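You operate a simulated robot arm through the tools that you are given. There is no shell and no other tool. Be economical: measure what you need, move in short steps, check, and stop when the job is done.

Carry out the task below with a simulated two-armed robot. There is one attempt and no reset: what you move stays moved.

Task
Take the pattern plate labelled "waves" from the top of the middle wall-side table and leave it on the clear pane on the top of the back window-side table. Take the lid off the ink pot that says "green" on the top of the middle window-side table and lay it down there. Put the stencil labelled "boat" from the top of the back window-side table on the left half of the sill under the purple blind and the stencil labelled "leaf" on the top of the front cross table. Fetch the wooden frame and set it on top of the papers on the top of the front cross table. Take the duster on the top of the front wall-side table and put it away on the left half of the sill under the green blind. Take the name sign from the top of the front wall-side table and put it on top of the blue block there. Take the sponge from the top of the front window-side table and leave it on the right half of the sill under the blue blind. Open the left paint cupboard door, put the paper roll from the top of the big grey block on the upper shelf in the paint cupboard, then shut the door. Take the paper disc on the top of the big grey block and put it away on the top of the back window-side table. Do these in any order. Set down upright: name sign.

It is judged by the outcome, as a careful person would: the job done as asked, and still so three seconds after it is handed in. It fails if anything else is knocked over, pushed out of place, dropped, spilled or broken. A push-on lid holds only when it is set on centred and level and pressed home; a screw cap is set on level and turned clockwise until tight.

Robot
Two 7-joint arms with three-finger grippers on one trunk, on a base that drives. Base frame: it is fixed to the floor where the robot stands at the start and does not move with it; the origin is under the middle of the robot, x ahead of it, y to its left, z up; the surface under the hand at the start is at about z = 0.74. Units: m, rad, N and s.
The left shoulder is at the start at [0.033, 0.154, 1.031], the right one opposite. With the tool pointing down near the work surface each hand reaches from about 0.22 to 0.62 m from the robot's upright axis, wherever it stands, measured 20 degrees to its own side. Places, roughly: blue block (7x10x4 cm) [0.5, -2, 0.8]; clear pane (21x15x1 cm) [1.4, 1.1, 0.7]; duster (7x5x5 cm) [0.5, -1, 0.8]; ink pot [1.5, 0.5, 0.75]; left half of the sill under the green blind [3.6, 0.9, 0.9]; left half of the sill under the purple blind [3.6, 3, 0.9]; left paint cupboard door [-2.9, -1.6, 0.5]; name sign [0.5, -1.5, 0.75]; paper disc (11x11x4 cm) [-1, -3.1, 0.8]; paper roll (9x9x19 cm) [-0.8, -3, 0.9]; papers (21x15x3 cm) [-1, 1.4, 0.8]; pattern plate [0.5, 0, 0.75]; right half of the sill under the blue blind [3.6, -2, 0.9]; sponge (6x5x4 cm) [1.5, -0.8, 0.8]; stencil [1.5, 1.75, 0.75]; top of the back window-side table [1.3, 1.6, 0.7]; top of the front cross table [-0.4, 1.5, 0.7]; upper shelf in the paint cupboard [-3.1, -1.4, 0.5]; wooden frame (13x10x5 cm) [-1, 2.1, 0.8]. Payload 2.69 kg a hand.
The TCP of each hand is the grasp point between the finger pads, 0.029 m short of the fingertips. In the tool frame z runs along the fingers and y along their closing line. The gripper opens to 0.12 m. The gripper's body begins 0.078 m behind the TCP.
Orientation is that of the tool frame in the base frame, as a unit quaternion [w, x, y, z]. With the fingers straight down and closing along the base's y, the tool's x points along the base's -x, its y along +y and its z along -z.

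Tools
- The arms move only by the tool apply_moves. It takes "left_deltas", "right_deltas" or both (then of equal length, played together; a hand with none holds still); each is one flat list of numbers, 7 for each row, row after row: the shift along the tool's x, y, z in units of 150 mm (1.0 is 150 mm), then the turn, a rotation vector about the tool's x, y, z in units of 120 degrees (1.0 is 120 degrees), then the closure in counts, from 0 (fully open) to 255 (shut). In form: [x, y, z, wx, wy, wz, gripper, x, y, z, wx, wy, wz, gripper, ...]. A call has 1 to 8 rows; each row is the pose to reach, as a shift and turn from the pose commanded when the call began, along the tool's axes at that moment. A call with a number of a shift or a turn outside -1 to 1 is refused whole. A row lasts 0.2 s, in which the tool goes at most 0.05 m and 0.15 rad; a call with a longer step from one row to the next is refused whole, and so is a gripper value outside its range. A pose out of reach is approached as far as the arm can. The call stops where the force on the tool passes 40 N (or 10 N more than at its start, if that is more) or the arm is blocked; 0.2 s more then pass. The fingers move at their own pace and stop on an object; they squeeze with about 32 N. The grip force told is the motor's: it shows also when the fingers shut on nothing. Time passes only in rows, and 0.2 s behind the last, so rows that repeat a pose let the fingers close. The reply holds the time, the measured pose of the TCP, the force on the tool along the base axes, the opening and the grip force, in the units named above and with some noise, with the torque about the TCP (base axes, N m) and any sound that the robot's microphone picked up, and new pictures: "pictures" is both (left out), scene, wrist or none (wrist: the cameras of the hands that moved).
- Cameras (640 x 400 px; columns grow to the right, rows downward): "scene" is now at [0.1376, 0.0041, 1.1951]; the picture's right is [0.10, -1.00, 0.00], its down [-0.50, -0.05, -0.86] and it looks along [0.86, 0.09, -0.51] (base axes); focal length 255 px, centre (320, 200). "left" rides on the left gripper at [0.063, 0, -0.104] in its tool frame; the picture's right is [-0.01, 1.00, 0.00], its down [-0.83, 0.00, -0.56] and it looks along [-0.56, 0.00, 0.83] (tool axes); focal length 275 px, centre (320, 200). "right" rides on the right gripper at [0.063, 0, -0.104] in its tool frame; the picture's right is [0.00, 1.00, 0.00], its down [-0.83, 0.00, -0.56] and it looks along [-0.56, 0.00, 0.83] (tool axes); focal length 275 px, centre (320, 200). There is no depth. A picture from a camera that has moved, and an enlarged one, comes with that camera's place and axes in the base frame and with its lens. The place of the scene camera against the robot may be out by one fixed shift of up to 0.012 m in any direction.
- raise_lower(by): slides the trunk up (or, below 0, down) by that many m; the arms and the scene camera ride with it, the base frame stays. It gives what a move gives, with no picture.
- steer(legs): drives the robot by 1 to 6 legs, each [ahead, left, turn to the left] in m, m and rad, along the robot's own axes; the way and the turn of a leg run together, so that a leg with both is an arc; at most 1.5 m and 3.142 rad a leg. The arms and the cameras ride along, it lands a little off, and it stops where it bumps. It gives what a move gives, and a new picture of the scene camera.
- turn_head(pan, tilt): turns the head with the scene camera to pan (to the left, within 1.396 rad either way) and tilt (down, from -0.506 to 1.204), counted from straight ahead of the robot. It gives what a move gives, and a new picture of the scene camera.
- enlarge(camera, box): a new picture of the part [left, top, right, bottom] of that camera's present view, enlarged. The clock stands still meanwhile.
- job_done(): hands the job in; it is judged then, once.

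Work in short steps. Places have to be worked out from the pictures, the camera data and where the tool is seen: move nearer, look again, correct. Check each grasp and each placing, and mend what went wrong. You have 535 turns and 360 pictures in all, those below and enlarged ones among them. Open the grippers and draw the arms clear of the work before you hand the job in, unless the task says otherwise; then end with one line.

The tools are called after "Request:" as a command line: name --argument value ..., lists and objects as JSON in quotes. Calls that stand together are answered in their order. apply_moves: Moves the arms, as the interface text tells. Its arguments: {"type":"object","properties":{"left_deltas":{"type":"array","items":{"type":"number"}},"right_deltas":{"type":"array","items":{"type":"number"}},"pictures":{"type":"string","enum":["both","scene","wrist","none"]}},"required":[]} The other tools are called the same way: raise_lower (by) slides the trunk up or down; steer (legs) drives the base; turn_head (pan, tilt) turns the head that bears the scene camera; enlarge (camera, box) takes an enlarged picture of a part of a camera's view; job_done () hands the job in.

At the start:

```text
clock: 0.0
left_tcp_pos: [0.417, 0.2764, 1.0237]
left_ee_rot: [-0.001, -0.002, 1.0, -0.001]
left_force: [0.4, 0.0, 0.1]
left_torque: [-0.02, 0.0, 0.02]
left_width: 0.1198
left_finger_force: 0.1
right_tcp_pos: [0.3993, -0.0723, 1.046]
right_ee_rot: [0.001, -0.001, 1.0, 0.0]
right_force: [0.6, 0.6, -0.5]
right_torque: [-0.01, 0.0, 0.02]
right_width: 0.12
right_finger_force: 0.1
trunk travel left (down, up): [-0.396, 0.042]
robot x, y, heading: [-0.0014, 0.004, -0.003]
head pan, tilt: [0.267, 0.862]
```

scene: 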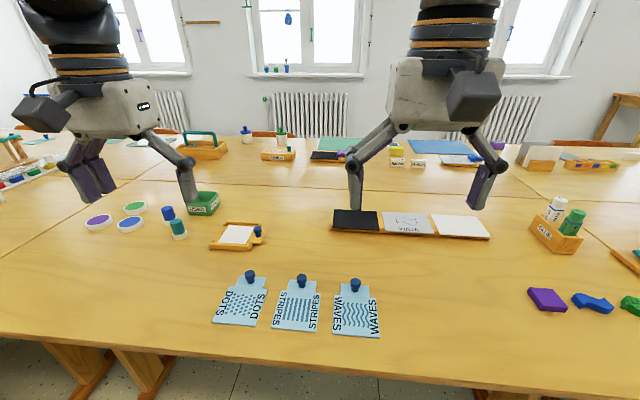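
right: 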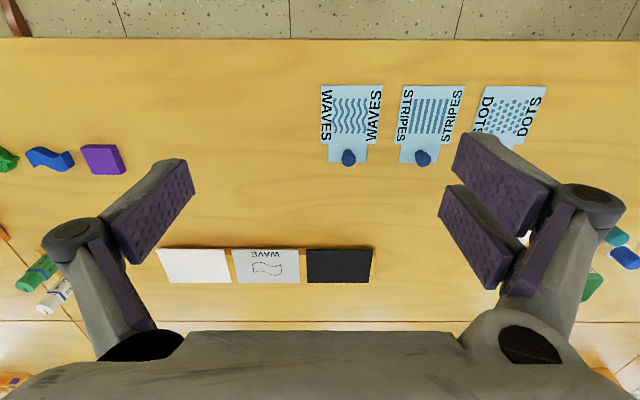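
left: 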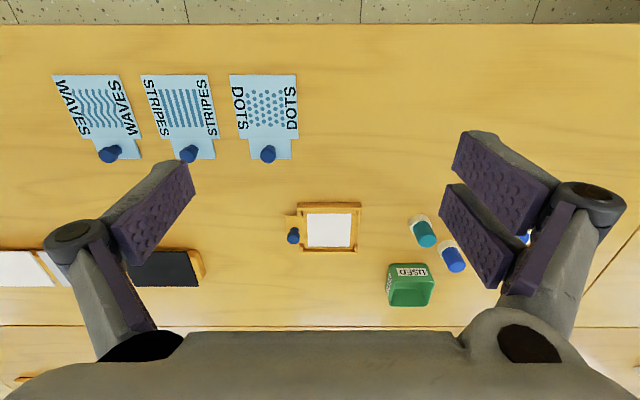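

The waves plate knob works out to about (0.52, -0.03) from both cameras. I'll look around first so I can plan the routes.

Request:
turn_head --pan 1.2 --tilt 0.35

Request:
turn_head --pan 0.0 --tilt 0.35

Request:
turn_head --pan -1.2 --tilt 0.35

```text
clock: 1.2
left_tcp_pos: [0.4188, 0.2772, 1.0233]
left_ee_rot: [-0.001, -0.001, 1.0, -0.002]
left_force: [-0.2, -1.0, -0.5]
left_torque: [-0.02, -0.03, -0.02]
left_width: 0.1202
left_finger_force: 0.1
right_tcp_pos: [0.3997, -0.0738, 1.0462]
right_ee_rot: [0.001, -0.001, 1.0, 0.0]
right_force: [0.4, 0.2, 0.2]
right_torque: [0.02, 0.02, -0.01]
right_width: 0.1198
right_finger_force: 0.0
trunk travel left (down, up): [-0.396, 0.042]
robot x, y, heading: [0.0005, 0.0014, 0.0]
head pan, tilt: [1.201, 0.351]
camera scene: at [0.0814, 0.082, 1.2117], right [0.93, -0.36, 0.0], down [-0.12, -0.32, -0.94], along [0.34, 0.88, -0.34], focal length 255 px, centre (320, 200)
```

scene: 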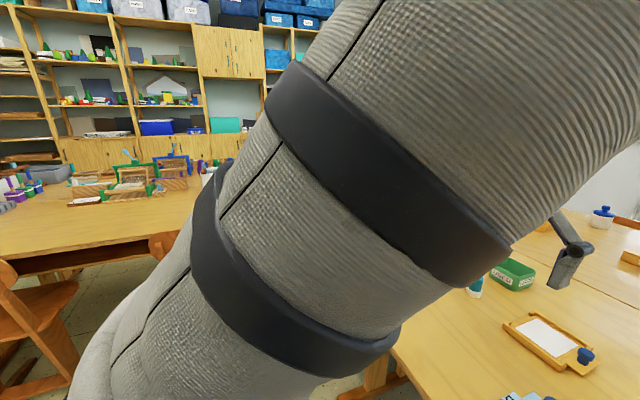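

```text
clock: 2.6
left_tcp_pos: [0.4178, 0.2767, 1.0236]
left_ee_rot: [0.0, -0.002, 1.0, -0.003]
left_force: [-0.1, 0.4, 0.3]
left_torque: [0.03, 0.0, 0.01]
left_width: 0.1201
left_finger_force: 0.0
right_tcp_pos: [0.3993, -0.0745, 1.0466]
right_ee_rot: [0.0, 0.001, 1.0, 0.0]
right_force: [-0.1, -0.2, -0.2]
right_torque: [0.01, -0.01, -0.03]
right_width: 0.12
right_finger_force: 0.2
trunk travel left (down, up): [-0.396, 0.042]
robot x, y, heading: [-0.0036, -0.002, -0.004]
head pan, tilt: [0.0, 0.351]
camera scene: at [0.1408, -0.0047, 1.2117], right [0.0, -1.0, 0.0], down [-0.34, 0.0, -0.94], along [0.94, 0.0, -0.34], focal length 255 px, centre (320, 200)
```

scene: 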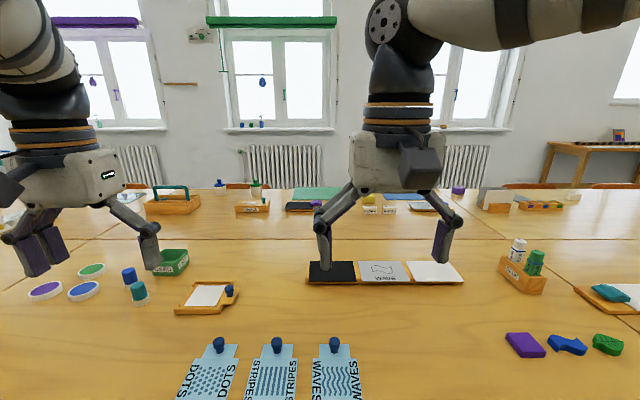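

```text
clock: 4.0
left_tcp_pos: [0.4166, 0.2768, 1.0236]
left_ee_rot: [-0.001, -0.001, 1.0, -0.001]
left_force: [0.3, 0.1, 0.2]
left_torque: [0.02, -0.01, 0.0]
left_width: 0.1197
left_finger_force: 0.0
right_tcp_pos: [0.4008, -0.0734, 1.0454]
right_ee_rot: [0.0, 0.0, 1.0, 0.0]
right_force: [-0.4, 0.4, 0.7]
right_torque: [0.0, 0.0, 0.03]
right_width: 0.1201
right_finger_force: 0.0
trunk travel left (down, up): [-0.396, 0.042]
robot x, y, heading: [-0.003, 0.0008, 0.002]
head pan, tilt: [-1.201, 0.351]
camera scene: at [0.0815, -0.0916, 1.2117], right [-0.93, -0.36, 0.0], down [-0.12, 0.32, -0.94], along [0.34, -0.88, -0.34], focal length 255 px, centre (320, 200)
```

scene: 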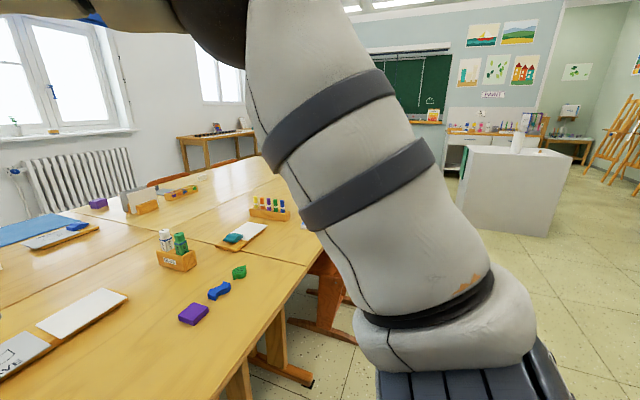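

I'll move the right hand to above the waves knob.

Request:
apply_moves --right_deltas '[-0.2, 0.075, 0.25, 0, 0, 0, 120, -0.4, 0.15, 0.5, 0, 0, 0, 120, -0.6, 0.22, 0.75, 0, 0, 0, 120, -0.8, 0.3, 1.0, 0, 0, 0, 120, -0.8, 0.3, 1.0, 0, 0, 0, 120]' --pictures "wrist"

```text
clock: 5.2
left_tcp_pos: [0.4178, 0.2765, 1.0229]
left_ee_rot: [0.0, -0.001, 1.0, -0.002]
left_force: [0.0, 0.3, 0.8]
left_torque: [0.0, -0.02, -0.03]
left_width: 0.1197
left_finger_force: 0.0
right_tcp_pos: [0.5202, -0.0278, 0.8963]
right_ee_rot: [0.001, 0.0, 1.0, 0.0]
right_force: [0.1, 0.7, 0.0]
right_torque: [-0.02, 0.02, 0.01]
right_width: 0.0636
right_finger_force: 0.0
trunk travel left (down, up): [-0.396, 0.042]
robot x, y, heading: [0.0005, -0.0035, 0.001]
head pan, tilt: [-1.201, 0.351]
camera right: at [0.4559, -0.0278, 0.9995], right [-0.01, 1.0, 0.0], down [0.83, 0.0, 0.56], along [0.56, 0.0, -0.83], focal length 275 px, centre (320, 200)
```

right: 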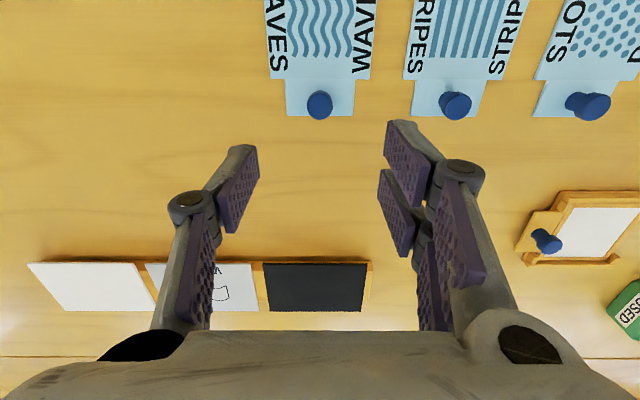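

Knob centred laterally, x ≈0.517. Going down to z≈0.80 for a check.

Request:
apply_moves --right_deltas '[0.01, 0.0, 0.3, 0, 0, 0, 120, 0.02, 0.0, 0.64, 0, 0, 0, 120, 0.02, 0.0, 0.64, 0, 0, 0, 120]' --pictures "wrist"

```text
refused: row 2 steps farther than a row can; nothing moved
```

Splitting that into smaller steps.

Request:
apply_moves --right_deltas '[0.01, 0.0, 0.3, 0, 0, 0, 120, 0.02, 0.0, 0.6, 0, 0, 0, 120, 0.02, 0.0, 0.64, 0, 0, 0, 120]' --pictures "wrist"

```text
clock: 6.0
left_tcp_pos: [0.4165, 0.2774, 1.0234]
left_ee_rot: [0.0, -0.001, 1.0, -0.002]
left_force: [0.1, -0.4, -0.2]
left_torque: [-0.05, -0.03, -0.01]
left_width: 0.1199
left_finger_force: 0.0
right_tcp_pos: [0.5162, -0.029, 0.7997]
right_ee_rot: [0.001, 0.0, 1.0, -0.001]
right_force: [-1.2, 0.3, -0.3]
right_torque: [0.01, -0.02, -0.02]
right_width: 0.0632
right_finger_force: 0.1
trunk travel left (down, up): [-0.396, 0.042]
robot x, y, heading: [0.0022, -0.0043, -0.006]
head pan, tilt: [-1.201, 0.351]
camera right: at [0.4521, -0.0281, 0.9031], right [0.0, 1.0, 0.0], down [0.83, 0.0, 0.56], along [0.56, 0.0, -0.83], focal length 275 px, centre (320, 200)
```

right: 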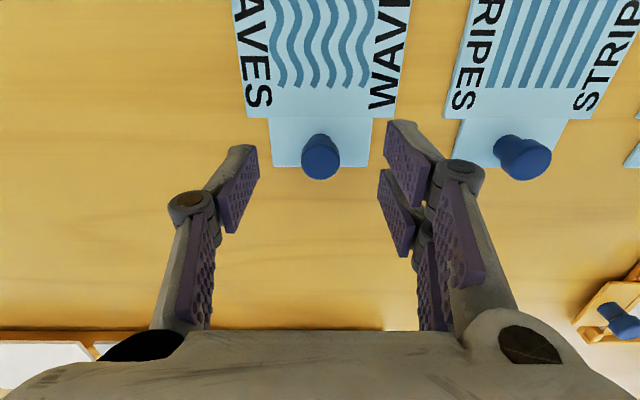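

Knob is under the TCP. Lowering to z≈0.772, then closing.

Request:
apply_moves --right_deltas '[0, 0, 0.1, 0, 0, 0, 120, 0, 0, 0.19, 0, 0, 0, 120, 0, 0, 0.19, 0, 0, 0, 255, 0, 0, 0.19, 0, 0, 0, 255, 0, 0, 0.19, 0, 0, 0, 255]' --pictures "wrist"

```text
clock: 7.2
left_tcp_pos: [0.4174, 0.2764, 1.0228]
left_ee_rot: [-0.001, -0.001, 1.0, -0.001]
left_force: [-0.3, 0.3, 0.8]
left_torque: [0.05, 0.04, 0.02]
left_width: 0.12
left_finger_force: 0.1
right_tcp_pos: [0.5177, -0.0267, 0.7712]
right_ee_rot: [0.001, 0.0, 1.0, 0.0]
right_force: [0.6, 0.7, 2.9]
right_torque: [0.0, -0.06, -0.01]
right_width: 0.0194
right_finger_force: 32.2
trunk travel left (down, up): [-0.396, 0.042]
robot x, y, heading: [0.0008, -0.0016, -0.0]
head pan, tilt: [-1.201, 0.351]
camera right: at [0.4525, -0.0272, 0.8755], right [0.0, 1.0, 0.0], down [0.83, 0.0, 0.56], along [0.56, 0.0, -0.83], focal length 275 px, centre (320, 200)
```

right: 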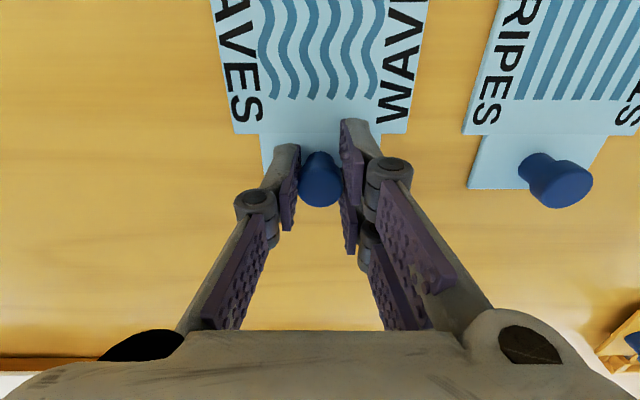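

Grip is firm on the knob (19 mm). Lifting.

Request:
apply_moves --right_deltas '[0, 0, -0.3, 0, 0, 0, 255, 0, 0, -0.6, 0, 0, 0, 255, 0, 0, -0.9, 0, 0, 0, 255, 0.3, 0, -1, 0, 0, 0, 255, 0.6, 0, -1, 0, 0, 0, 255, 0.6, 0, -1, 0, 0, 0, 255]' --pictures "wrist"

Request:
apply_moves --left_deltas '[0.2, 0, -0.3, 0, 0, 0, 0, 0.4, 0, -0.3, 0, 0, 0, 0, 0.7, 0, -0.3, 0, 0, 0, 0, 0.8, 0, -0.3, 0, 0, 0, 0]' --pictures "none"

Request:
turn_head --pan 0.7 --tilt 0.4

```text
clock: 8.6
left_tcp_pos: [0.4176, 0.2777, 1.0219]
left_ee_rot: [-0.001, -0.001, 1.0, -0.003]
left_force: [0.5, 1.3, 0.7]
left_torque: [-0.02, 0.0, 0.02]
left_width: 0.1199
left_finger_force: 0.0
right_tcp_pos: [0.4267, -0.0273, 0.9208]
right_ee_rot: [0.001, 0.0, 1.0, 0.0]
right_force: [0.2, -0.1, -0.5]
right_torque: [0.0, 0.01, 0.02]
right_width: 0.0
right_finger_force: 28.0
trunk travel left (down, up): [-0.396, 0.042]
robot x, y, heading: [0.0, -0.002, 0.002]
head pan, tilt: [-1.201, 0.351]
camera right: at [0.3618, -0.027, 1.0253], right [0.0, 1.0, 0.0], down [0.83, 0.0, 0.56], along [0.56, 0.0, -0.83], focal length 275 px, centre (320, 200)
```

right: 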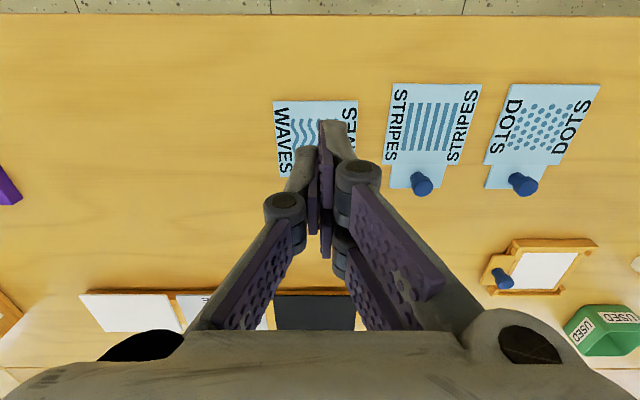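

```text
refused: row 1 steps farther than a row can; nothing moved
```

```text
clock: 10.5
left_tcp_pos: [0.417, 0.2776, 1.0227]
left_ee_rot: [0.0, -0.001, 1.0, -0.002]
left_force: [1.4, 0.5, -0.4]
left_torque: [0.01, 0.02, 0.01]
left_width: 0.12
left_finger_force: 0.0
right_tcp_pos: [0.4275, -0.0274, 0.9219]
right_ee_rot: [0.001, 0.001, 1.0, 0.0]
right_force: [-1.5, 0.7, -0.4]
right_torque: [0.01, 0.02, 0.0]
right_width: 0.0
right_finger_force: 28.1
trunk travel left (down, up): [-0.396, 0.042]
robot x, y, heading: [-0.003, 0.0009, -0.004]
head pan, tilt: [0.7, 0.4]
camera scene: at [0.1186, 0.0548, 1.2072], right [0.64, -0.77, 0.0], down [-0.3, -0.25, -0.92], along [0.7, 0.59, -0.39], focal length 255 px, centre (320, 200)
```

scene: 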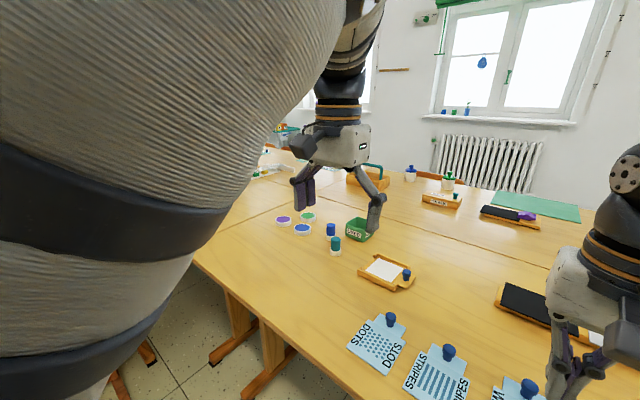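

The grip slipped and the plate stayed on the table. I'll open up and look closely at the knob's shape.

Request:
apply_moves --right_deltas '[0, 0, 0, 0, 0, 0, 100, 0, 0, 0, 0, 0, 0, 100]' --pictures "none"

Request:
turn_head --pan 0.0 --tilt 0.9

Request:
enlarge --camera "scene" --box '[240, 160, 400, 260]'

```text
clock: 11.1
left_tcp_pos: [0.419, 0.2771, 1.0239]
left_ee_rot: [-0.001, -0.001, 1.0, -0.002]
left_force: [0.1, -0.3, 0.9]
left_torque: [-0.01, 0.02, 0.02]
left_width: 0.1201
left_finger_force: 0.1
right_tcp_pos: [0.426, -0.0275, 0.9223]
right_ee_rot: [0.001, 0.0, 1.0, 0.0]
right_force: [0.2, -0.2, -0.9]
right_torque: [0.0, 0.02, 0.0]
right_width: 0.0731
right_finger_force: 0.0
trunk travel left (down, up): [-0.396, 0.042]
robot x, y, heading: [0.0006, -0.0001, -0.002]
head pan, tilt: [0.7, 0.4]
```

```text
clock: 12.2
left_tcp_pos: [0.4184, 0.2766, 1.0212]
left_ee_rot: [-0.002, -0.001, 1.0, -0.002]
left_force: [0.2, 0.1, -0.3]
left_torque: [0.02, 0.01, -0.07]
left_width: 0.1197
left_finger_force: 0.0
right_tcp_pos: [0.4265, -0.0277, 0.9221]
right_ee_rot: [0.001, 0.0, 1.0, -0.001]
right_force: [0.4, 0.4, 0.5]
right_torque: [-0.03, -0.01, -0.01]
right_width: 0.0731
right_finger_force: 0.1
trunk travel left (down, up): [-0.396, 0.042]
robot x, y, heading: [-0.0008, 0.0033, 0.005]
head pan, tilt: [0.0, 0.901]
camera scene: at [0.1266, 0.0397, 1.1959], right [0.49, -0.87, 0.0], down [-0.43, -0.24, -0.87], along [0.76, 0.43, -0.5], focal length 255 px, centre (320, 200)
```

scene: 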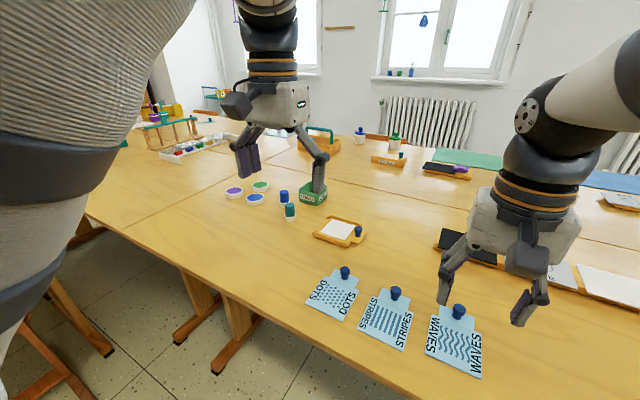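

```text
4.00 times, centred on (320, 210) of scene
camera zoom: at [0.1266, 0.0397, 1.1959], right [0.49, -0.87, 0.0], down [-0.43, -0.24, -0.87], along [0.76, 0.43, -0.5], focal length 1020 px, centre (320, 160)
```

zoom: 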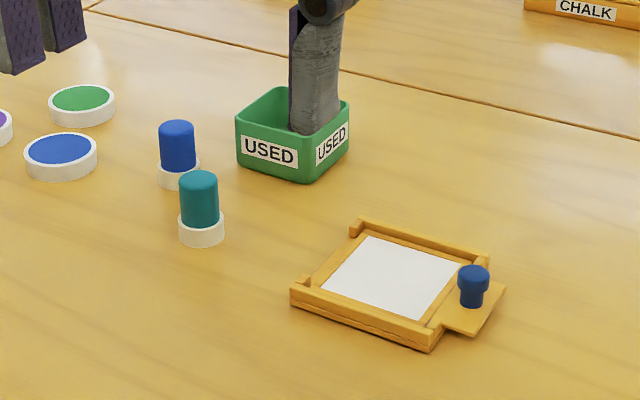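

The knob is a mushroom with its head about 0.765 high. I'll regrip with the fingers closing along x, so the plate's weight can't rotate it out, then lift slowly. First, turn the wrist.

Request:
apply_moves --right_deltas '[-0.1, 0, 0, 0, 0, -0.07, 100, -0.2, 0, 0, 0, 0, -0.14, 100, -0.3, 0, 0, 0, 0, -0.21, 100, -0.4, 0, 0, 0, 0, -0.28, 100, -0.5, 0, 0, 0, 0, -0.35, 100, -0.6, 0, 0, 0, 0, -0.42, 100, -0.6, 0, 0, 0, 0, -0.49, 100, -0.6, 0, 0, 0, 0, -0.56, 100]' --pictures "none"

Request:
apply_moves --right_deltas '[0, 0, 0.1, 0, 0, -0.07, 100, 0, 0, 0.2, 0, 0, -0.13, 100, 0, 0, 0.3, 0, 0, -0.19, 100, 0, 0, 0.4, 0, 0, -0.19, 100, 0, 0, 0.4, 0, 0, -0.19, 100]' --pictures "wrist"

```text
clock: 14.0
left_tcp_pos: [0.4176, 0.2767, 1.0214]
left_ee_rot: [-0.003, -0.001, 1.0, -0.002]
left_force: [0.1, 0.1, 0.2]
left_torque: [0.02, 0.03, 0.03]
left_width: 0.1202
left_finger_force: 0.1
right_tcp_pos: [0.5175, -0.0267, 0.9223]
right_ee_rot: [0.0, -0.555, 0.832, -0.001]
right_force: [1.1, -0.4, -0.6]
right_torque: [0.01, 0.04, 0.01]
right_width: 0.0729
right_finger_force: 0.0
trunk travel left (down, up): [-0.396, 0.042]
robot x, y, heading: [-0.0007, -0.0002, -0.004]
head pan, tilt: [0.0, 0.901]
```

```text
clock: 15.2
left_tcp_pos: [0.4164, 0.2764, 1.0227]
left_ee_rot: [-0.002, -0.001, 1.0, -0.002]
left_force: [-0.4, 0.1, 0.0]
left_torque: [0.01, -0.03, -0.02]
left_width: 0.1201
left_finger_force: 0.1
right_tcp_pos: [0.5167, -0.0278, 0.8624]
right_ee_rot: [0.0, -0.707, 0.707, -0.001]
right_force: [0.4, 0.4, -0.1]
right_torque: [0.01, 0.02, -0.04]
right_width: 0.0728
right_finger_force: 0.0
trunk travel left (down, up): [-0.396, 0.042]
robot x, y, heading: [-0.0, -0.0005, -0.001]
head pan, tilt: [0.0, 0.901]
camera right: at [0.5158, -0.0904, 0.9651], right [-1.0, -0.01, 0.0], down [-0.01, 0.83, 0.56], along [0.0, 0.56, -0.83], focal length 275 px, centre (320, 200)
```

right: 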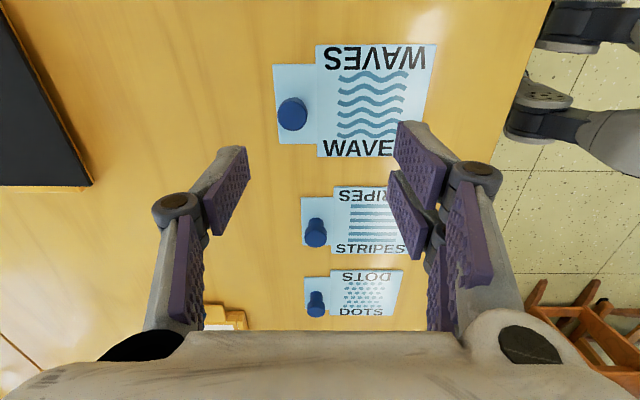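

The knob is now at about (0.535, -0.031). Shifting over it and going down to 0.80.

Request:
apply_moves --right_deltas '[0.02, -0.12, 0.2, 0, 0, 0, 100, 0.02, -0.12, 0.4, 0, 0, 0, 100, 0.02, -0.12, 0.4, 0, 0, 0, 100]' --pictures "wrist"

```text
clock: 16.0
left_tcp_pos: [0.4185, 0.2773, 1.0236]
left_ee_rot: [-0.001, -0.001, 1.0, -0.001]
left_force: [-0.2, 0.3, -0.5]
left_torque: [-0.04, 0.03, -0.02]
left_width: 0.1202
left_finger_force: 0.1
right_tcp_pos: [0.5354, -0.0303, 0.8024]
right_ee_rot: [0.0, -0.707, 0.707, -0.001]
right_force: [0.2, -0.1, -0.4]
right_torque: [0.0, 0.0, 0.0]
right_width: 0.0729
right_finger_force: 0.1
trunk travel left (down, up): [-0.396, 0.042]
robot x, y, heading: [-0.0005, 0.0028, -0.002]
head pan, tilt: [0.0, 0.901]
camera right: at [0.5337, -0.0928, 0.9051], right [-1.0, 0.0, 0.0], down [0.0, 0.83, 0.56], along [0.0, 0.56, -0.83], focal length 275 px, centre (320, 200)
```

right: 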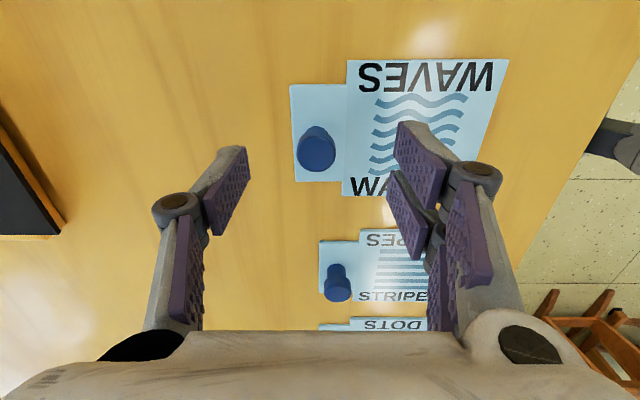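

Aligned. Descending to ~0.768, closing gently and then lifting slowly.

Request:
apply_moves --right_deltas '[0.01, 0, 0.12, 0, 0, 0, 100, 0.015, 0, 0.22, 0, 0, 0, 100, 0.015, 0, 0.23, 0, 0, 0, 100, 0.015, 0, 0.23, 0, 0, 0, 255, 0.015, 0, 0.23, 0, 0, 0, 255, 0.015, 0, 0.23, 0, 0, 0, 255]' --pictures "wrist"

```text
clock: 17.4
left_tcp_pos: [0.416, 0.2776, 1.0238]
left_ee_rot: [-0.002, -0.002, 1.0, -0.003]
left_force: [0.5, 1.0, -0.2]
left_torque: [-0.01, -0.02, 0.0]
left_width: 0.1198
left_finger_force: 0.1
right_tcp_pos: [0.5376, -0.0344, 0.7707]
right_ee_rot: [0.005, -0.706, 0.708, -0.004]
right_force: [14.6, 1.1, 36.4]
right_torque: [0.05, -0.17, -0.02]
right_width: 0.0194
right_finger_force: 32.4
trunk travel left (down, up): [-0.396, 0.042]
robot x, y, heading: [-0.0026, 0.001, 0.004]
head pan, tilt: [0.0, 0.901]
camera right: at [0.5355, -0.0955, 0.8752], right [-1.0, 0.0, -0.01], down [-0.01, 0.83, 0.56], along [0.01, 0.56, -0.83], focal length 275 px, centre (320, 200)
```

right: 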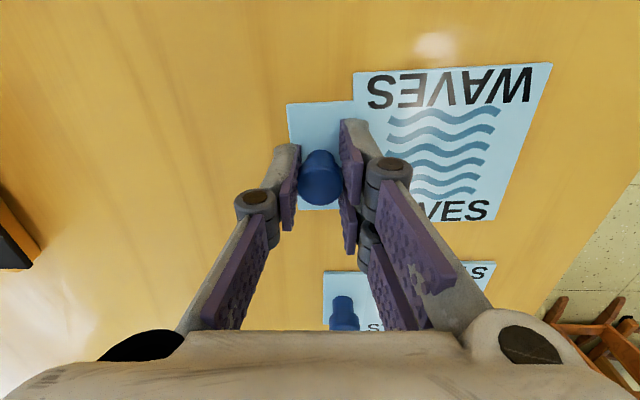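

Fingertips are on the plate and the knob is held. Lifting slowly by 3 cm to check.

Request:
apply_moves --right_deltas '[0, 0, -0.03, 0, 0, 0, 255, 0, 0, -0.06, 0, 0, 0, 255, 0, 0, -0.09, 0, 0, 0, 255, 0, 0, -0.12, 0, 0, 0, 255, 0, 0, -0.16, 0, 0, 0, 255, 0, 0, -0.2, 0, 0, 0, 255, 0, 0, -0.2, 0, 0, 0, 255]' --pictures "wrist"

```text
clock: 19.0
left_tcp_pos: [0.4182, 0.2774, 1.0222]
left_ee_rot: [-0.001, -0.002, 1.0, -0.002]
left_force: [-1.1, -0.1, -0.1]
left_torque: [0.03, 0.01, 0.01]
left_width: 0.12
left_finger_force: 0.1
right_tcp_pos: [0.5356, -0.033, 0.7976]
right_ee_rot: [0.0, 0.707, -0.707, 0.0]
right_force: [-0.2, -0.1, -1.2]
right_torque: [-0.01, -0.03, 0.0]
right_width: 0.0191
right_finger_force: 32.1
trunk travel left (down, up): [-0.396, 0.042]
robot x, y, heading: [-0.0003, -0.0014, -0.003]
head pan, tilt: [0.0, 0.901]
camera right: at [0.5342, -0.0955, 0.9007], right [-1.0, 0.0, 0.0], down [0.0, 0.83, 0.56], along [0.0, 0.56, -0.83], focal length 275 px, centre (320, 200)
```

right: 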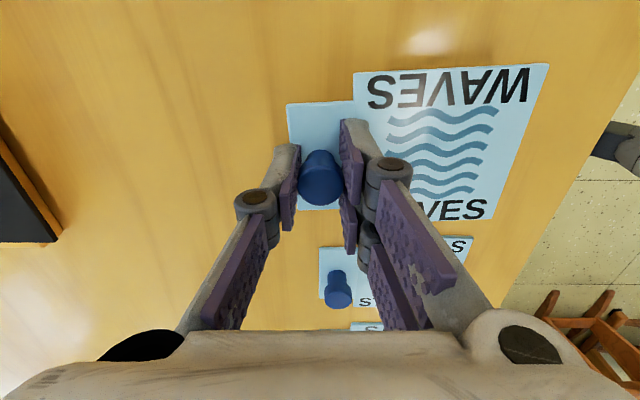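

The plate is held. Lifting higher and drawing both hands in for driving.

Request:
apply_moves --right_deltas '[0, 0, -0.15, 0, 0, 0, 255, 0, 0, -0.3, 0, 0, 0, 255, 0, 0, -0.45, 0, 0, 0, 255, 0, 0, -0.6, 0, 0, 0, 255, 0, 0.15, -0.75, 0, 0, 0, 255, 0, 0.3, -0.9, 0, 0, 0, 255, 0, 0.45, -1, 0, 0, 0, 255, 0, 0.6, -1, 0, 0, 0, 255]' --left_deltas '[0.15, 0, 0, 0, 0, 0, 0, 0.3, 0, 0, 0, 0, 0, 0, 0.45, 0, 0, 0, 0, 0, 0, 0.6, 0, 0, 0, 0, 0, 0, 0.6, 0, 0, 0, 0, 0, 0, 0.6, 0, 0, 0, 0, 0, 0, 0.6, 0, 0, 0, 0, 0, 0, 0.6, 0, 0, 0, 0, 0, 0]' --pictures "none"

Request:
turn_head --pan 0.75 --tilt 0.5

```text
clock: 20.8
left_tcp_pos: [0.3653, 0.3182, 1.0165]
left_ee_rot: [-0.002, -0.003, 1.0, -0.003]
left_force: [0.1, 0.6, -0.4]
left_torque: [0.0, -0.05, 0.01]
left_width: 0.1202
left_finger_force: 0.1
left hand out of reach, approached as far as the arm can: row 1, 2, 3, 4, 5, 6, 7, 8
right_tcp_pos: [0.444, -0.0324, 0.949]
right_ee_rot: [0.0, 0.707, -0.707, 0.001]
right_force: [-0.1, -0.1, -0.4]
right_torque: [0.01, -0.06, 0.0]
right_width: 0.0196
right_finger_force: 32.0
trunk travel left (down, up): [-0.396, 0.042]
robot x, y, heading: [0.0029, -0.001, 0.0]
head pan, tilt: [0.0, 0.901]
```

```text
clock: 21.9
left_tcp_pos: [0.3658, 0.3185, 1.0176]
left_ee_rot: [0.0, -0.003, 1.0, -0.004]
left_force: [-0.3, -0.4, -0.4]
left_torque: [-0.01, -0.02, -0.02]
left_width: 0.1197
left_finger_force: 0.1
right_tcp_pos: [0.4442, -0.0344, 0.9477]
right_ee_rot: [0.001, -0.706, 0.708, -0.002]
right_force: [0.0, 0.2, 0.4]
right_torque: [-0.01, 0.0, 0.0]
right_width: 0.0193
right_finger_force: 32.0
trunk travel left (down, up): [-0.396, 0.042]
robot x, y, heading: [0.0022, 0.0007, 0.003]
head pan, tilt: [0.75, 0.499]
camera scene: at [0.1392, -0.0043, 1.2004], right [0.01, -1.0, 0.0], down [-0.46, 0.0, -0.89], along [0.89, 0.0, -0.46], focal length 255 px, centre (320, 200)
```

scene: 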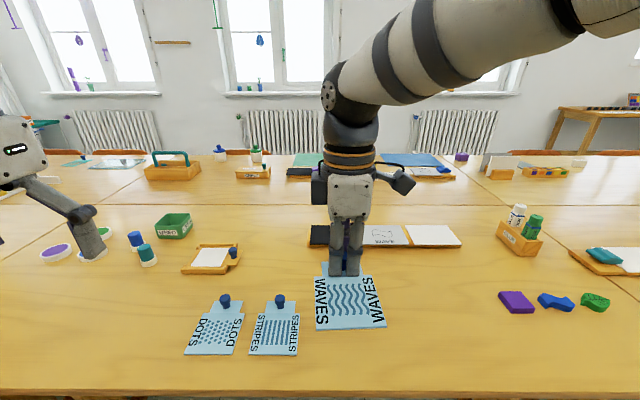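

Backing up a bit and turning left to view the way.

Request:
steer --legs '[[-0.2, 0, 0], [0, 0, 1.0]]'

Request:
turn_head --pan 0.0 --tilt 0.45

Request:
turn_head --pan 0.0 --tilt 0.45

```text
clock: 26.0
left_tcp_pos: [-0.2661, 0.4808, 1.0168]
left_ee_rot: [0.001, -0.478, 0.878, -0.005]
left_force: [-0.1, 0.9, 0.4]
left_torque: [0.01, 0.01, -0.03]
left_width: 0.1203
left_finger_force: 0.1
right_tcp_pos: [0.0723, 0.3536, 0.9474]
right_ee_rot: [-0.001, 0.959, -0.285, 0.0]
right_force: [-0.4, -0.7, -0.1]
right_torque: [0.01, -0.02, 0.01]
right_width: 0.0191
right_finger_force: 31.9
trunk travel left (down, up): [-0.396, 0.042]
robot x, y, heading: [-0.1947, -0.002, 0.995]
head pan, tilt: [0.75, 0.499]
camera scene: at [-0.1247, 0.114, 1.201], right [0.85, -0.53, 0.0], down [-0.24, -0.38, -0.89], along [0.47, 0.76, -0.45], focal length 255 px, centre (320, 200)
```

scene: 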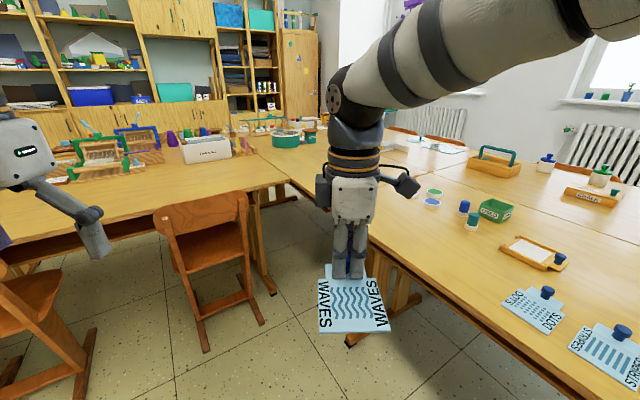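

```text
clock: 27.1
left_tcp_pos: [-0.2656, 0.4809, 1.0187]
left_ee_rot: [0.002, -0.478, 0.878, -0.003]
left_force: [-0.1, 0.5, -0.8]
left_torque: [-0.03, 0.0, 0.01]
left_width: 0.12
left_finger_force: 0.0
right_tcp_pos: [0.0715, 0.3536, 0.9469]
right_ee_rot: [0.0, 0.959, -0.285, 0.001]
right_force: [-0.7, -0.7, 0.8]
right_torque: [-0.02, 0.01, 0.01]
right_width: 0.0189
right_finger_force: 31.9
trunk travel left (down, up): [-0.396, 0.042]
robot x, y, heading: [-0.1966, 0.0006, 0.992]
head pan, tilt: [0.0, 0.45]
camera scene: at [-0.1232, 0.1134, 1.2026], right [0.84, -0.55, 0.0], down [-0.24, -0.36, -0.9], along [0.49, 0.75, -0.43], focal length 255 px, centre (320, 200)
```

scene: 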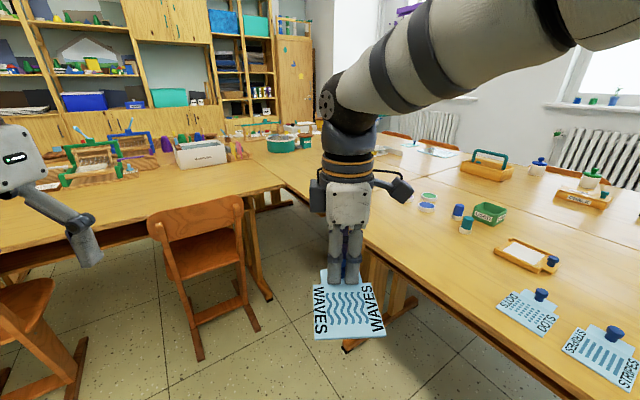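

```text
clock: 27.7
left_tcp_pos: [-0.266, 0.4797, 1.0177]
left_ee_rot: [0.001, -0.479, 0.878, -0.004]
left_force: [-1.0, 0.0, -0.1]
left_torque: [-0.01, 0.01, 0.02]
left_width: 0.12
left_finger_force: 0.1
right_tcp_pos: [0.0731, 0.3547, 0.9477]
right_ee_rot: [-0.001, 0.959, -0.284, 0.0]
right_force: [-0.2, -0.2, -0.4]
right_torque: [0.01, 0.0, 0.01]
right_width: 0.0193
right_finger_force: 31.9
trunk travel left (down, up): [-0.396, 0.042]
robot x, y, heading: [-0.2004, -0.0033, 0.991]
head pan, tilt: [0.0, 0.45]
camera scene: at [-0.123, 0.1133, 1.2025], right [0.84, -0.55, 0.0], down [-0.24, -0.36, -0.9], along [0.49, 0.75, -0.44], focal length 255 px, centre (320, 200)
```

scene: 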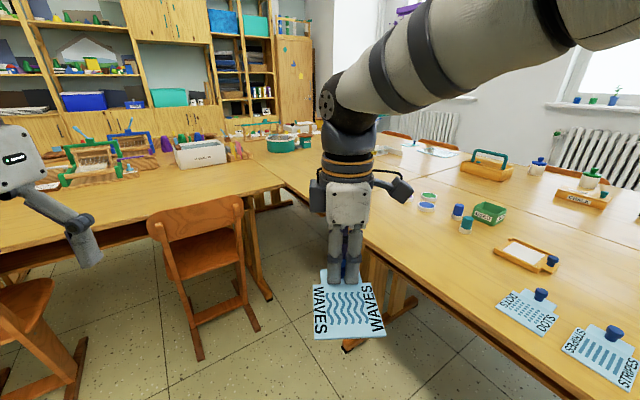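

The tables join on the left, so the window side has to be reached round the front end (y<-2.3). On the way I'll do the name sign and the duster with the left hand. Driving along the wall-side tables.

Request:
steer --legs '[[0, 0, -0.99], [0, -1.2, 0]]'

Request:
turn_head --pan -0.3 --tilt 0.5

Request:
enlarge --camera "scene" --box '[0, 0, 640, 400]'

```text
clock: 39.8
left_tcp_pos: [0.1679, -0.8891, 1.0177]
left_ee_rot: [-0.001, -0.006, 1.0, -0.004]
left_force: [-0.8, 0.3, -0.4]
left_torque: [0.01, 0.0, 0.0]
left_width: 0.12
left_finger_force: 0.0
right_tcp_pos: [0.2502, -1.2408, 0.9466]
right_ee_rot: [-0.001, 0.709, -0.705, 0.0]
right_force: [0.1, 0.1, -0.8]
right_torque: [0.01, -0.01, 0.04]
right_width: 0.0194
right_finger_force: 32.0
trunk travel left (down, up): [-0.396, 0.042]
robot x, y, heading: [-0.1969, -1.2117, 0.005]
head pan, tilt: [0.0, 0.45]
camera scene: at [-0.0554, -1.2142, 1.2025], right [0.01, -1.0, 0.0], down [-0.44, 0.0, -0.9], along [0.9, 0.01, -0.44], focal length 255 px, centre (320, 200)
```

scene: 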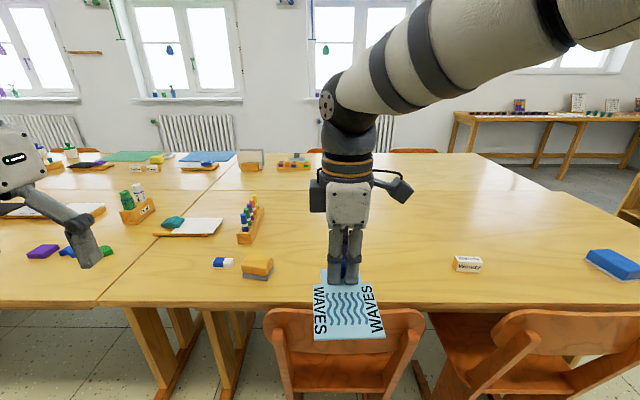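

```text
clock: 40.5
left_tcp_pos: [0.1683, -0.8893, 1.0185]
left_ee_rot: [-0.001, -0.006, 1.0, -0.004]
left_force: [-0.1, 0.2, 0.5]
left_torque: [-0.03, 0.0, 0.0]
left_width: 0.1202
left_finger_force: 0.0
right_tcp_pos: [0.2502, -1.2413, 0.9485]
right_ee_rot: [0.0, 0.71, -0.704, 0.001]
right_force: [-1.0, -0.3, -1.0]
right_torque: [0.01, -0.03, -0.01]
right_width: 0.0191
right_finger_force: 31.7
trunk travel left (down, up): [-0.396, 0.042]
robot x, y, heading: [-0.1964, -1.2113, 0.008]
head pan, tilt: [-0.3, 0.499]
camera scene: at [-0.0602, -1.241, 1.198], right [-0.29, -0.96, 0.0], down [-0.46, 0.14, -0.88], along [0.84, -0.25, -0.48], focal length 255 px, centre (320, 200)
```

scene: 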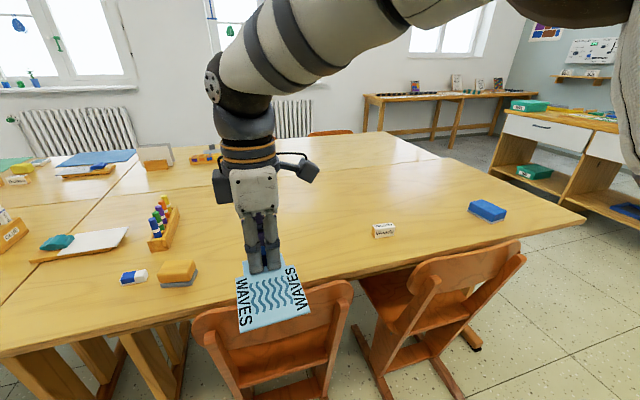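

```text
1.00 times, centred on (320, 200) of scene (not enlarged: the box is as wide or as high as the picture)
camera zoom: at [-0.0602, -1.241, 1.198], right [-0.29, -0.96, 0.0], down [-0.46, 0.14, -0.88], along [0.84, -0.25, -0.48], focal length 255 px, centre (320, 200)
```

zoom: 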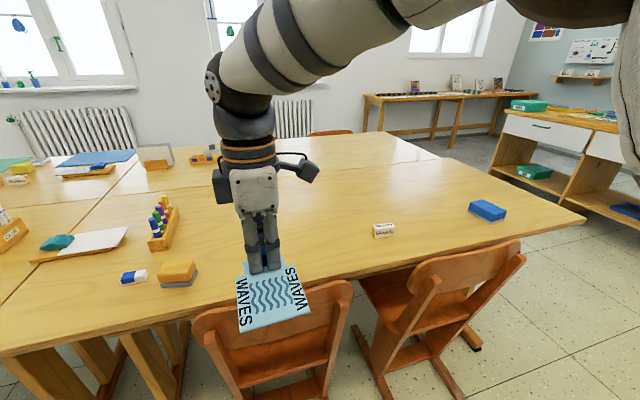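

Duster ≈(0.44,-1.06), sign ≈(0.48,-1.60), blue block ≈(0.44,-1.94); table end y≈-2.32. Chairs stand in front, so I'll check the size of my base before going nearer.

Request:
turn_head --pan 0.0 --tilt 1.2

Request:
turn_head --pan 0.0 --tilt 1.2

```text
clock: 41.6
left_tcp_pos: [0.1679, -0.8876, 1.0156]
left_ee_rot: [-0.001, -0.006, 1.0, -0.005]
left_force: [0.6, 0.7, 0.4]
left_torque: [0.0, 0.0, 0.01]
left_width: 0.12
left_finger_force: 0.0
right_tcp_pos: [0.2495, -1.2411, 0.948]
right_ee_rot: [0.0, 0.709, -0.705, 0.002]
right_force: [0.9, 0.6, 0.0]
right_torque: [0.0, -0.02, 0.0]
right_width: 0.0192
right_finger_force: 31.8
trunk travel left (down, up): [-0.396, 0.042]
robot x, y, heading: [-0.194, -1.2084, 0.008]
head pan, tilt: [0.0, 1.201]
camera scene: at [-0.0873, -1.2189, 1.1476], right [-0.07, -1.0, 0.0], down [-0.91, 0.06, -0.42], along [0.41, -0.03, -0.91], focal length 255 px, centre (320, 200)
```

scene: 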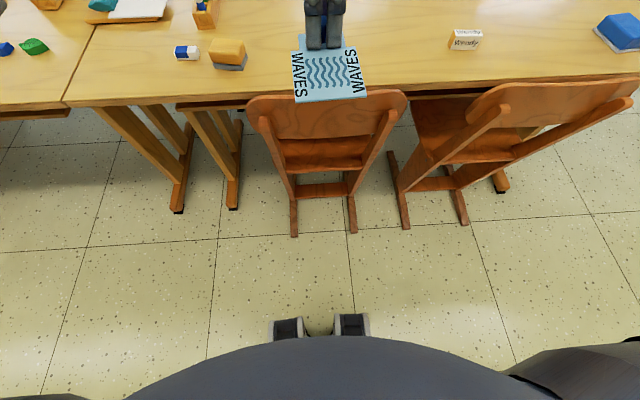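

```text
clock: 42.2
left_tcp_pos: [0.1687, -0.889, 1.0161]
left_ee_rot: [-0.002, -0.005, 1.0, -0.004]
left_force: [0.4, -0.7, 0.5]
left_torque: [-0.03, 0.02, 0.02]
left_width: 0.1201
left_finger_force: 0.1
right_tcp_pos: [0.25, -1.2402, 0.9476]
right_ee_rot: [-0.001, 0.709, -0.705, 0.001]
right_force: [-0.3, 0.0, -0.2]
right_torque: [-0.01, -0.01, 0.01]
right_width: 0.0192
right_finger_force: 32.1
trunk travel left (down, up): [-0.396, 0.042]
robot x, y, heading: [-0.1981, -1.2103, 0.01]
head pan, tilt: [0.0, 1.201]
camera scene: at [-0.0875, -1.219, 1.1474], right [-0.07, -1.0, 0.0], down [-0.91, 0.06, -0.41], along [0.41, -0.03, -0.91], focal length 255 px, centre (320, 200)
```

scene: 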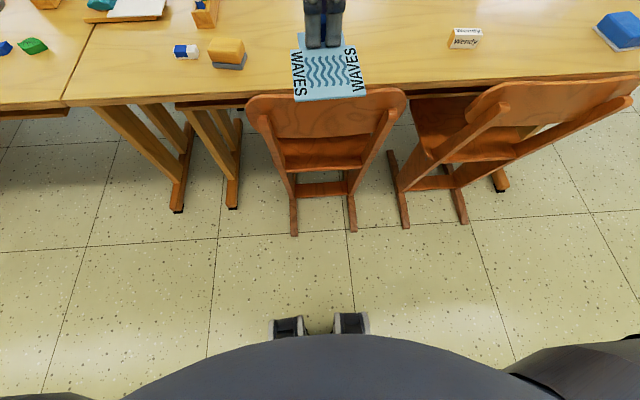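

Base front extends only about 0.11–0.2 m and the chair legs are at x≈0.25, so x≈-0.05 is safe. Name sign first: driving to stand with it on my left.

Request:
steer --legs '[[0, -0.54, 0], [0.16, 0, -0.01]]'

Request:
enlarge --camera "scene" --box '[200, 0, 440, 150]'

```text
clock: 47.8
left_tcp_pos: [0.3339, -1.4217, 1.0177]
left_ee_rot: [-0.002, -0.003, 1.0, -0.004]
left_force: [0.2, 0.1, -0.3]
left_torque: [-0.01, 0.04, -0.02]
left_width: 0.1201
left_finger_force: 0.1
right_tcp_pos: [0.4135, -1.7744, 0.9472]
right_ee_rot: [0.0, 0.707, -0.707, -0.001]
right_force: [-0.3, -0.1, -1.2]
right_torque: [0.03, -0.02, 0.0]
right_width: 0.0193
right_finger_force: 32.1
trunk travel left (down, up): [-0.396, 0.042]
robot x, y, heading: [-0.0305, -1.7424, -0.005]
head pan, tilt: [0.0, 1.201]
camera scene: at [0.0755, -1.7503, 1.1463], right [-0.08, -1.0, 0.0], down [-0.92, 0.07, -0.4], along [0.39, -0.03, -0.92], focal length 255 px, centre (320, 200)
```

scene: 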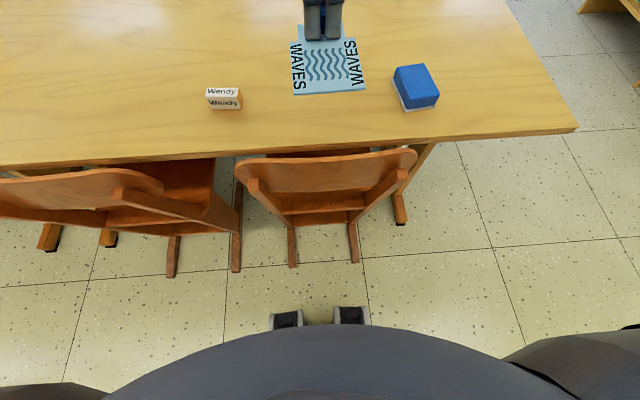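

```text
2.67 times, centred on (320, 75) of scene
camera zoom: at [0.0755, -1.7503, 1.1463], right [-0.08, -1.0, 0.0], down [-0.92, 0.07, -0.4], along [0.39, -0.03, -0.92], focal length 680 px, centre (320, 533)
```

zoom: 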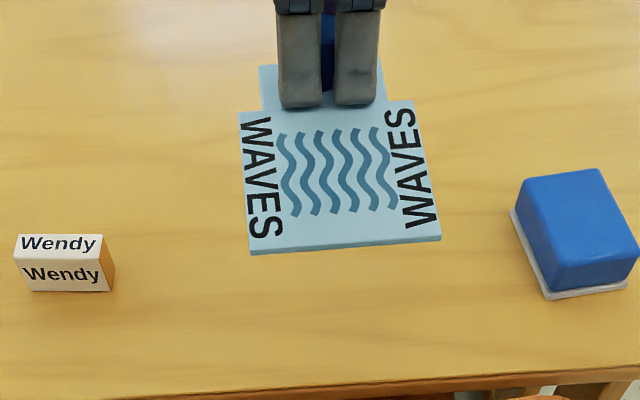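

Sign ≈(0.473,-1.589), standing on the table; blue block ≈(0.454,-1.966). Moving the left hand over the sign.

Request:
apply_moves --left_deltas '[-0.15, -0.19, 0.1, 0, 0, 0, 30, -0.3, -0.38, 0.2, 0, 0, 0, 30, -0.45, -0.57, 0.3, 0, 0, 0, 30, -0.6, -0.76, 0.4, 0, 0, 0, 30, -0.76, -0.95, 0.5, 0, 0, 0, 30, -0.86, -1.0, 0.7, 0, 0, 0, 30, -0.86, -1.0, 0.7, 0, 0, 0, 30]' --pictures "wrist"

```text
clock: 49.4
left_tcp_pos: [0.4638, -1.5725, 0.9132]
left_ee_rot: [-0.001, -0.003, 1.0, -0.004]
left_force: [-1.3, 0.0, 0.8]
left_torque: [0.02, 0.0, -0.01]
left_width: 0.1057
left_finger_force: 0.0
right_tcp_pos: [0.4133, -1.7744, 0.9481]
right_ee_rot: [0.001, -0.707, 0.707, -0.001]
right_force: [0.0, -0.2, -0.9]
right_torque: [0.0, 0.02, -0.03]
right_width: 0.0189
right_finger_force: 31.8
trunk travel left (down, up): [-0.396, 0.042]
robot x, y, heading: [-0.0304, -1.7418, -0.002]
head pan, tilt: [0.0, 1.201]
camera left: at [0.3993, -1.5708, 1.0176], right [0.0, 1.0, -0.01], down [0.83, 0.01, 0.55], along [0.55, -0.01, -0.83], focal length 275 px, centre (320, 200)
```

left: 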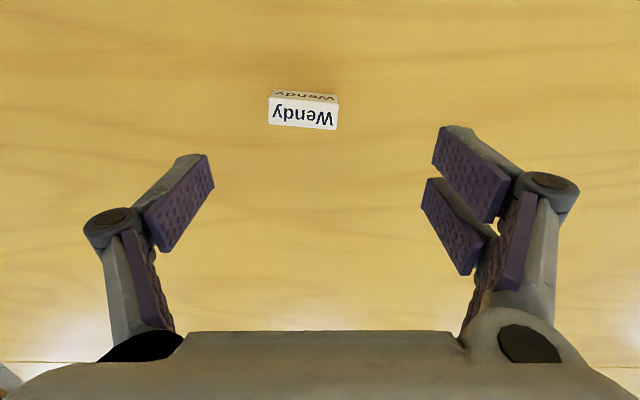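

Sign centre ≈(0.469,-1.589), 6.3 cm wide in y. Descending and gripping its ends.

Request:
apply_moves --left_deltas '[-0.02, -0.05, 0.25, 0, 0, 0, 50, -0.04, -0.11, 0.5, 0, 0, 0, 50, -0.04, -0.11, 0.75, 0, 0, 0, 50, -0.04, -0.11, 0.95, 0, 0, 0, 50, -0.04, -0.11, 0.95, 0, 0, 0, 50]' --pictures "wrist"

```text
clock: 50.6
left_tcp_pos: [0.4696, -1.5899, 0.7703]
left_ee_rot: [-0.002, -0.002, 1.0, -0.004]
left_force: [-0.1, 0.4, 0.2]
left_torque: [0.0, 0.0, 0.0]
left_width: 0.0964
left_finger_force: 0.0
right_tcp_pos: [0.4134, -1.7738, 0.9474]
right_ee_rot: [-0.001, 0.707, -0.707, 0.0]
right_force: [-0.2, -0.9, -0.7]
right_torque: [-0.01, -0.03, 0.02]
right_width: 0.0191
right_finger_force: 32.1
trunk travel left (down, up): [-0.396, 0.042]
robot x, y, heading: [-0.0296, -1.7433, -0.005]
head pan, tilt: [0.0, 1.201]
camera left: at [0.4063, -1.5885, 0.8758], right [0.0, 1.0, -0.01], down [0.83, 0.01, 0.55], along [0.55, -0.01, -0.83], focal length 275 px, centre (320, 200)
```

left: 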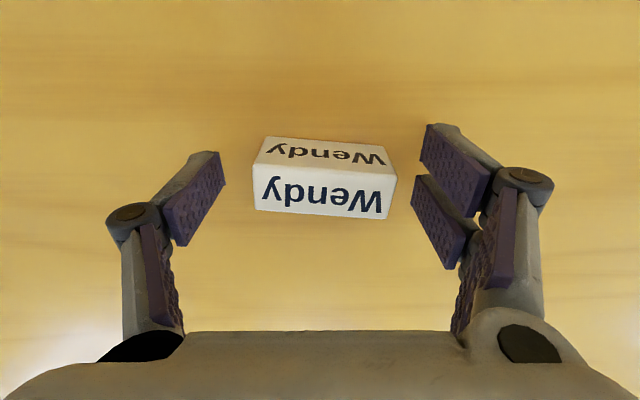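

It sits between the pads. Closing and lifting gently.

Request:
apply_moves --left_deltas '[0, 0, 0, 0, 0, 0, 255, 0, 0, 0, 0, 0, 0, 255, 0, 0, 0, 0, 0, 0, 255, 0, 0, -0.1, 0, 0, 0, 255, 0, 0, -0.2, 0, 0, 0, 255, 0, 0, -0.4, 0, 0, 0, 255, 0, 0, -0.6, 0, 0, 0, 255, 0, 0, -0.8, 0, 0, 0, 255]' --pictures "wrist"

```text
clock: 52.4
left_tcp_pos: [0.4699, -1.5883, 0.8919]
left_ee_rot: [-0.002, -0.002, 1.0, -0.004]
left_force: [1.3, -0.4, -0.8]
left_torque: [-0.02, -0.01, 0.0]
left_width: 0.0617
left_finger_force: 32.2
right_tcp_pos: [0.413, -1.7738, 0.949]
right_ee_rot: [0.0, -0.707, 0.707, 0.0]
right_force: [0.1, -0.2, -0.1]
right_torque: [-0.03, 0.0, -0.01]
right_width: 0.0191
right_finger_force: 32.0
trunk travel left (down, up): [-0.396, 0.042]
robot x, y, heading: [-0.027, -1.741, -0.003]
head pan, tilt: [0.0, 1.201]
camera left: at [0.4058, -1.5874, 0.9963], right [0.0, 1.0, -0.01], down [0.83, 0.0, 0.55], along [0.55, -0.01, -0.83], focal length 275 px, centre (320, 200)
```

left: 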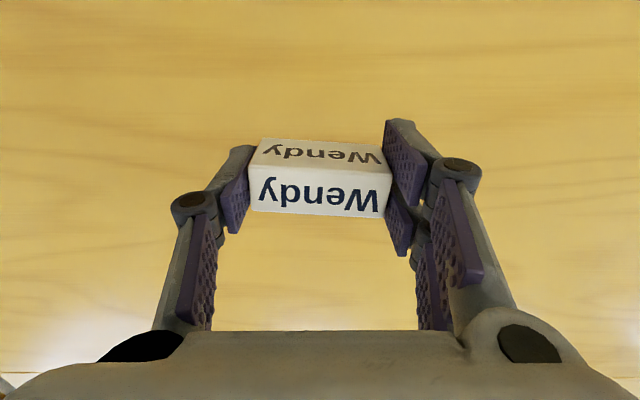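

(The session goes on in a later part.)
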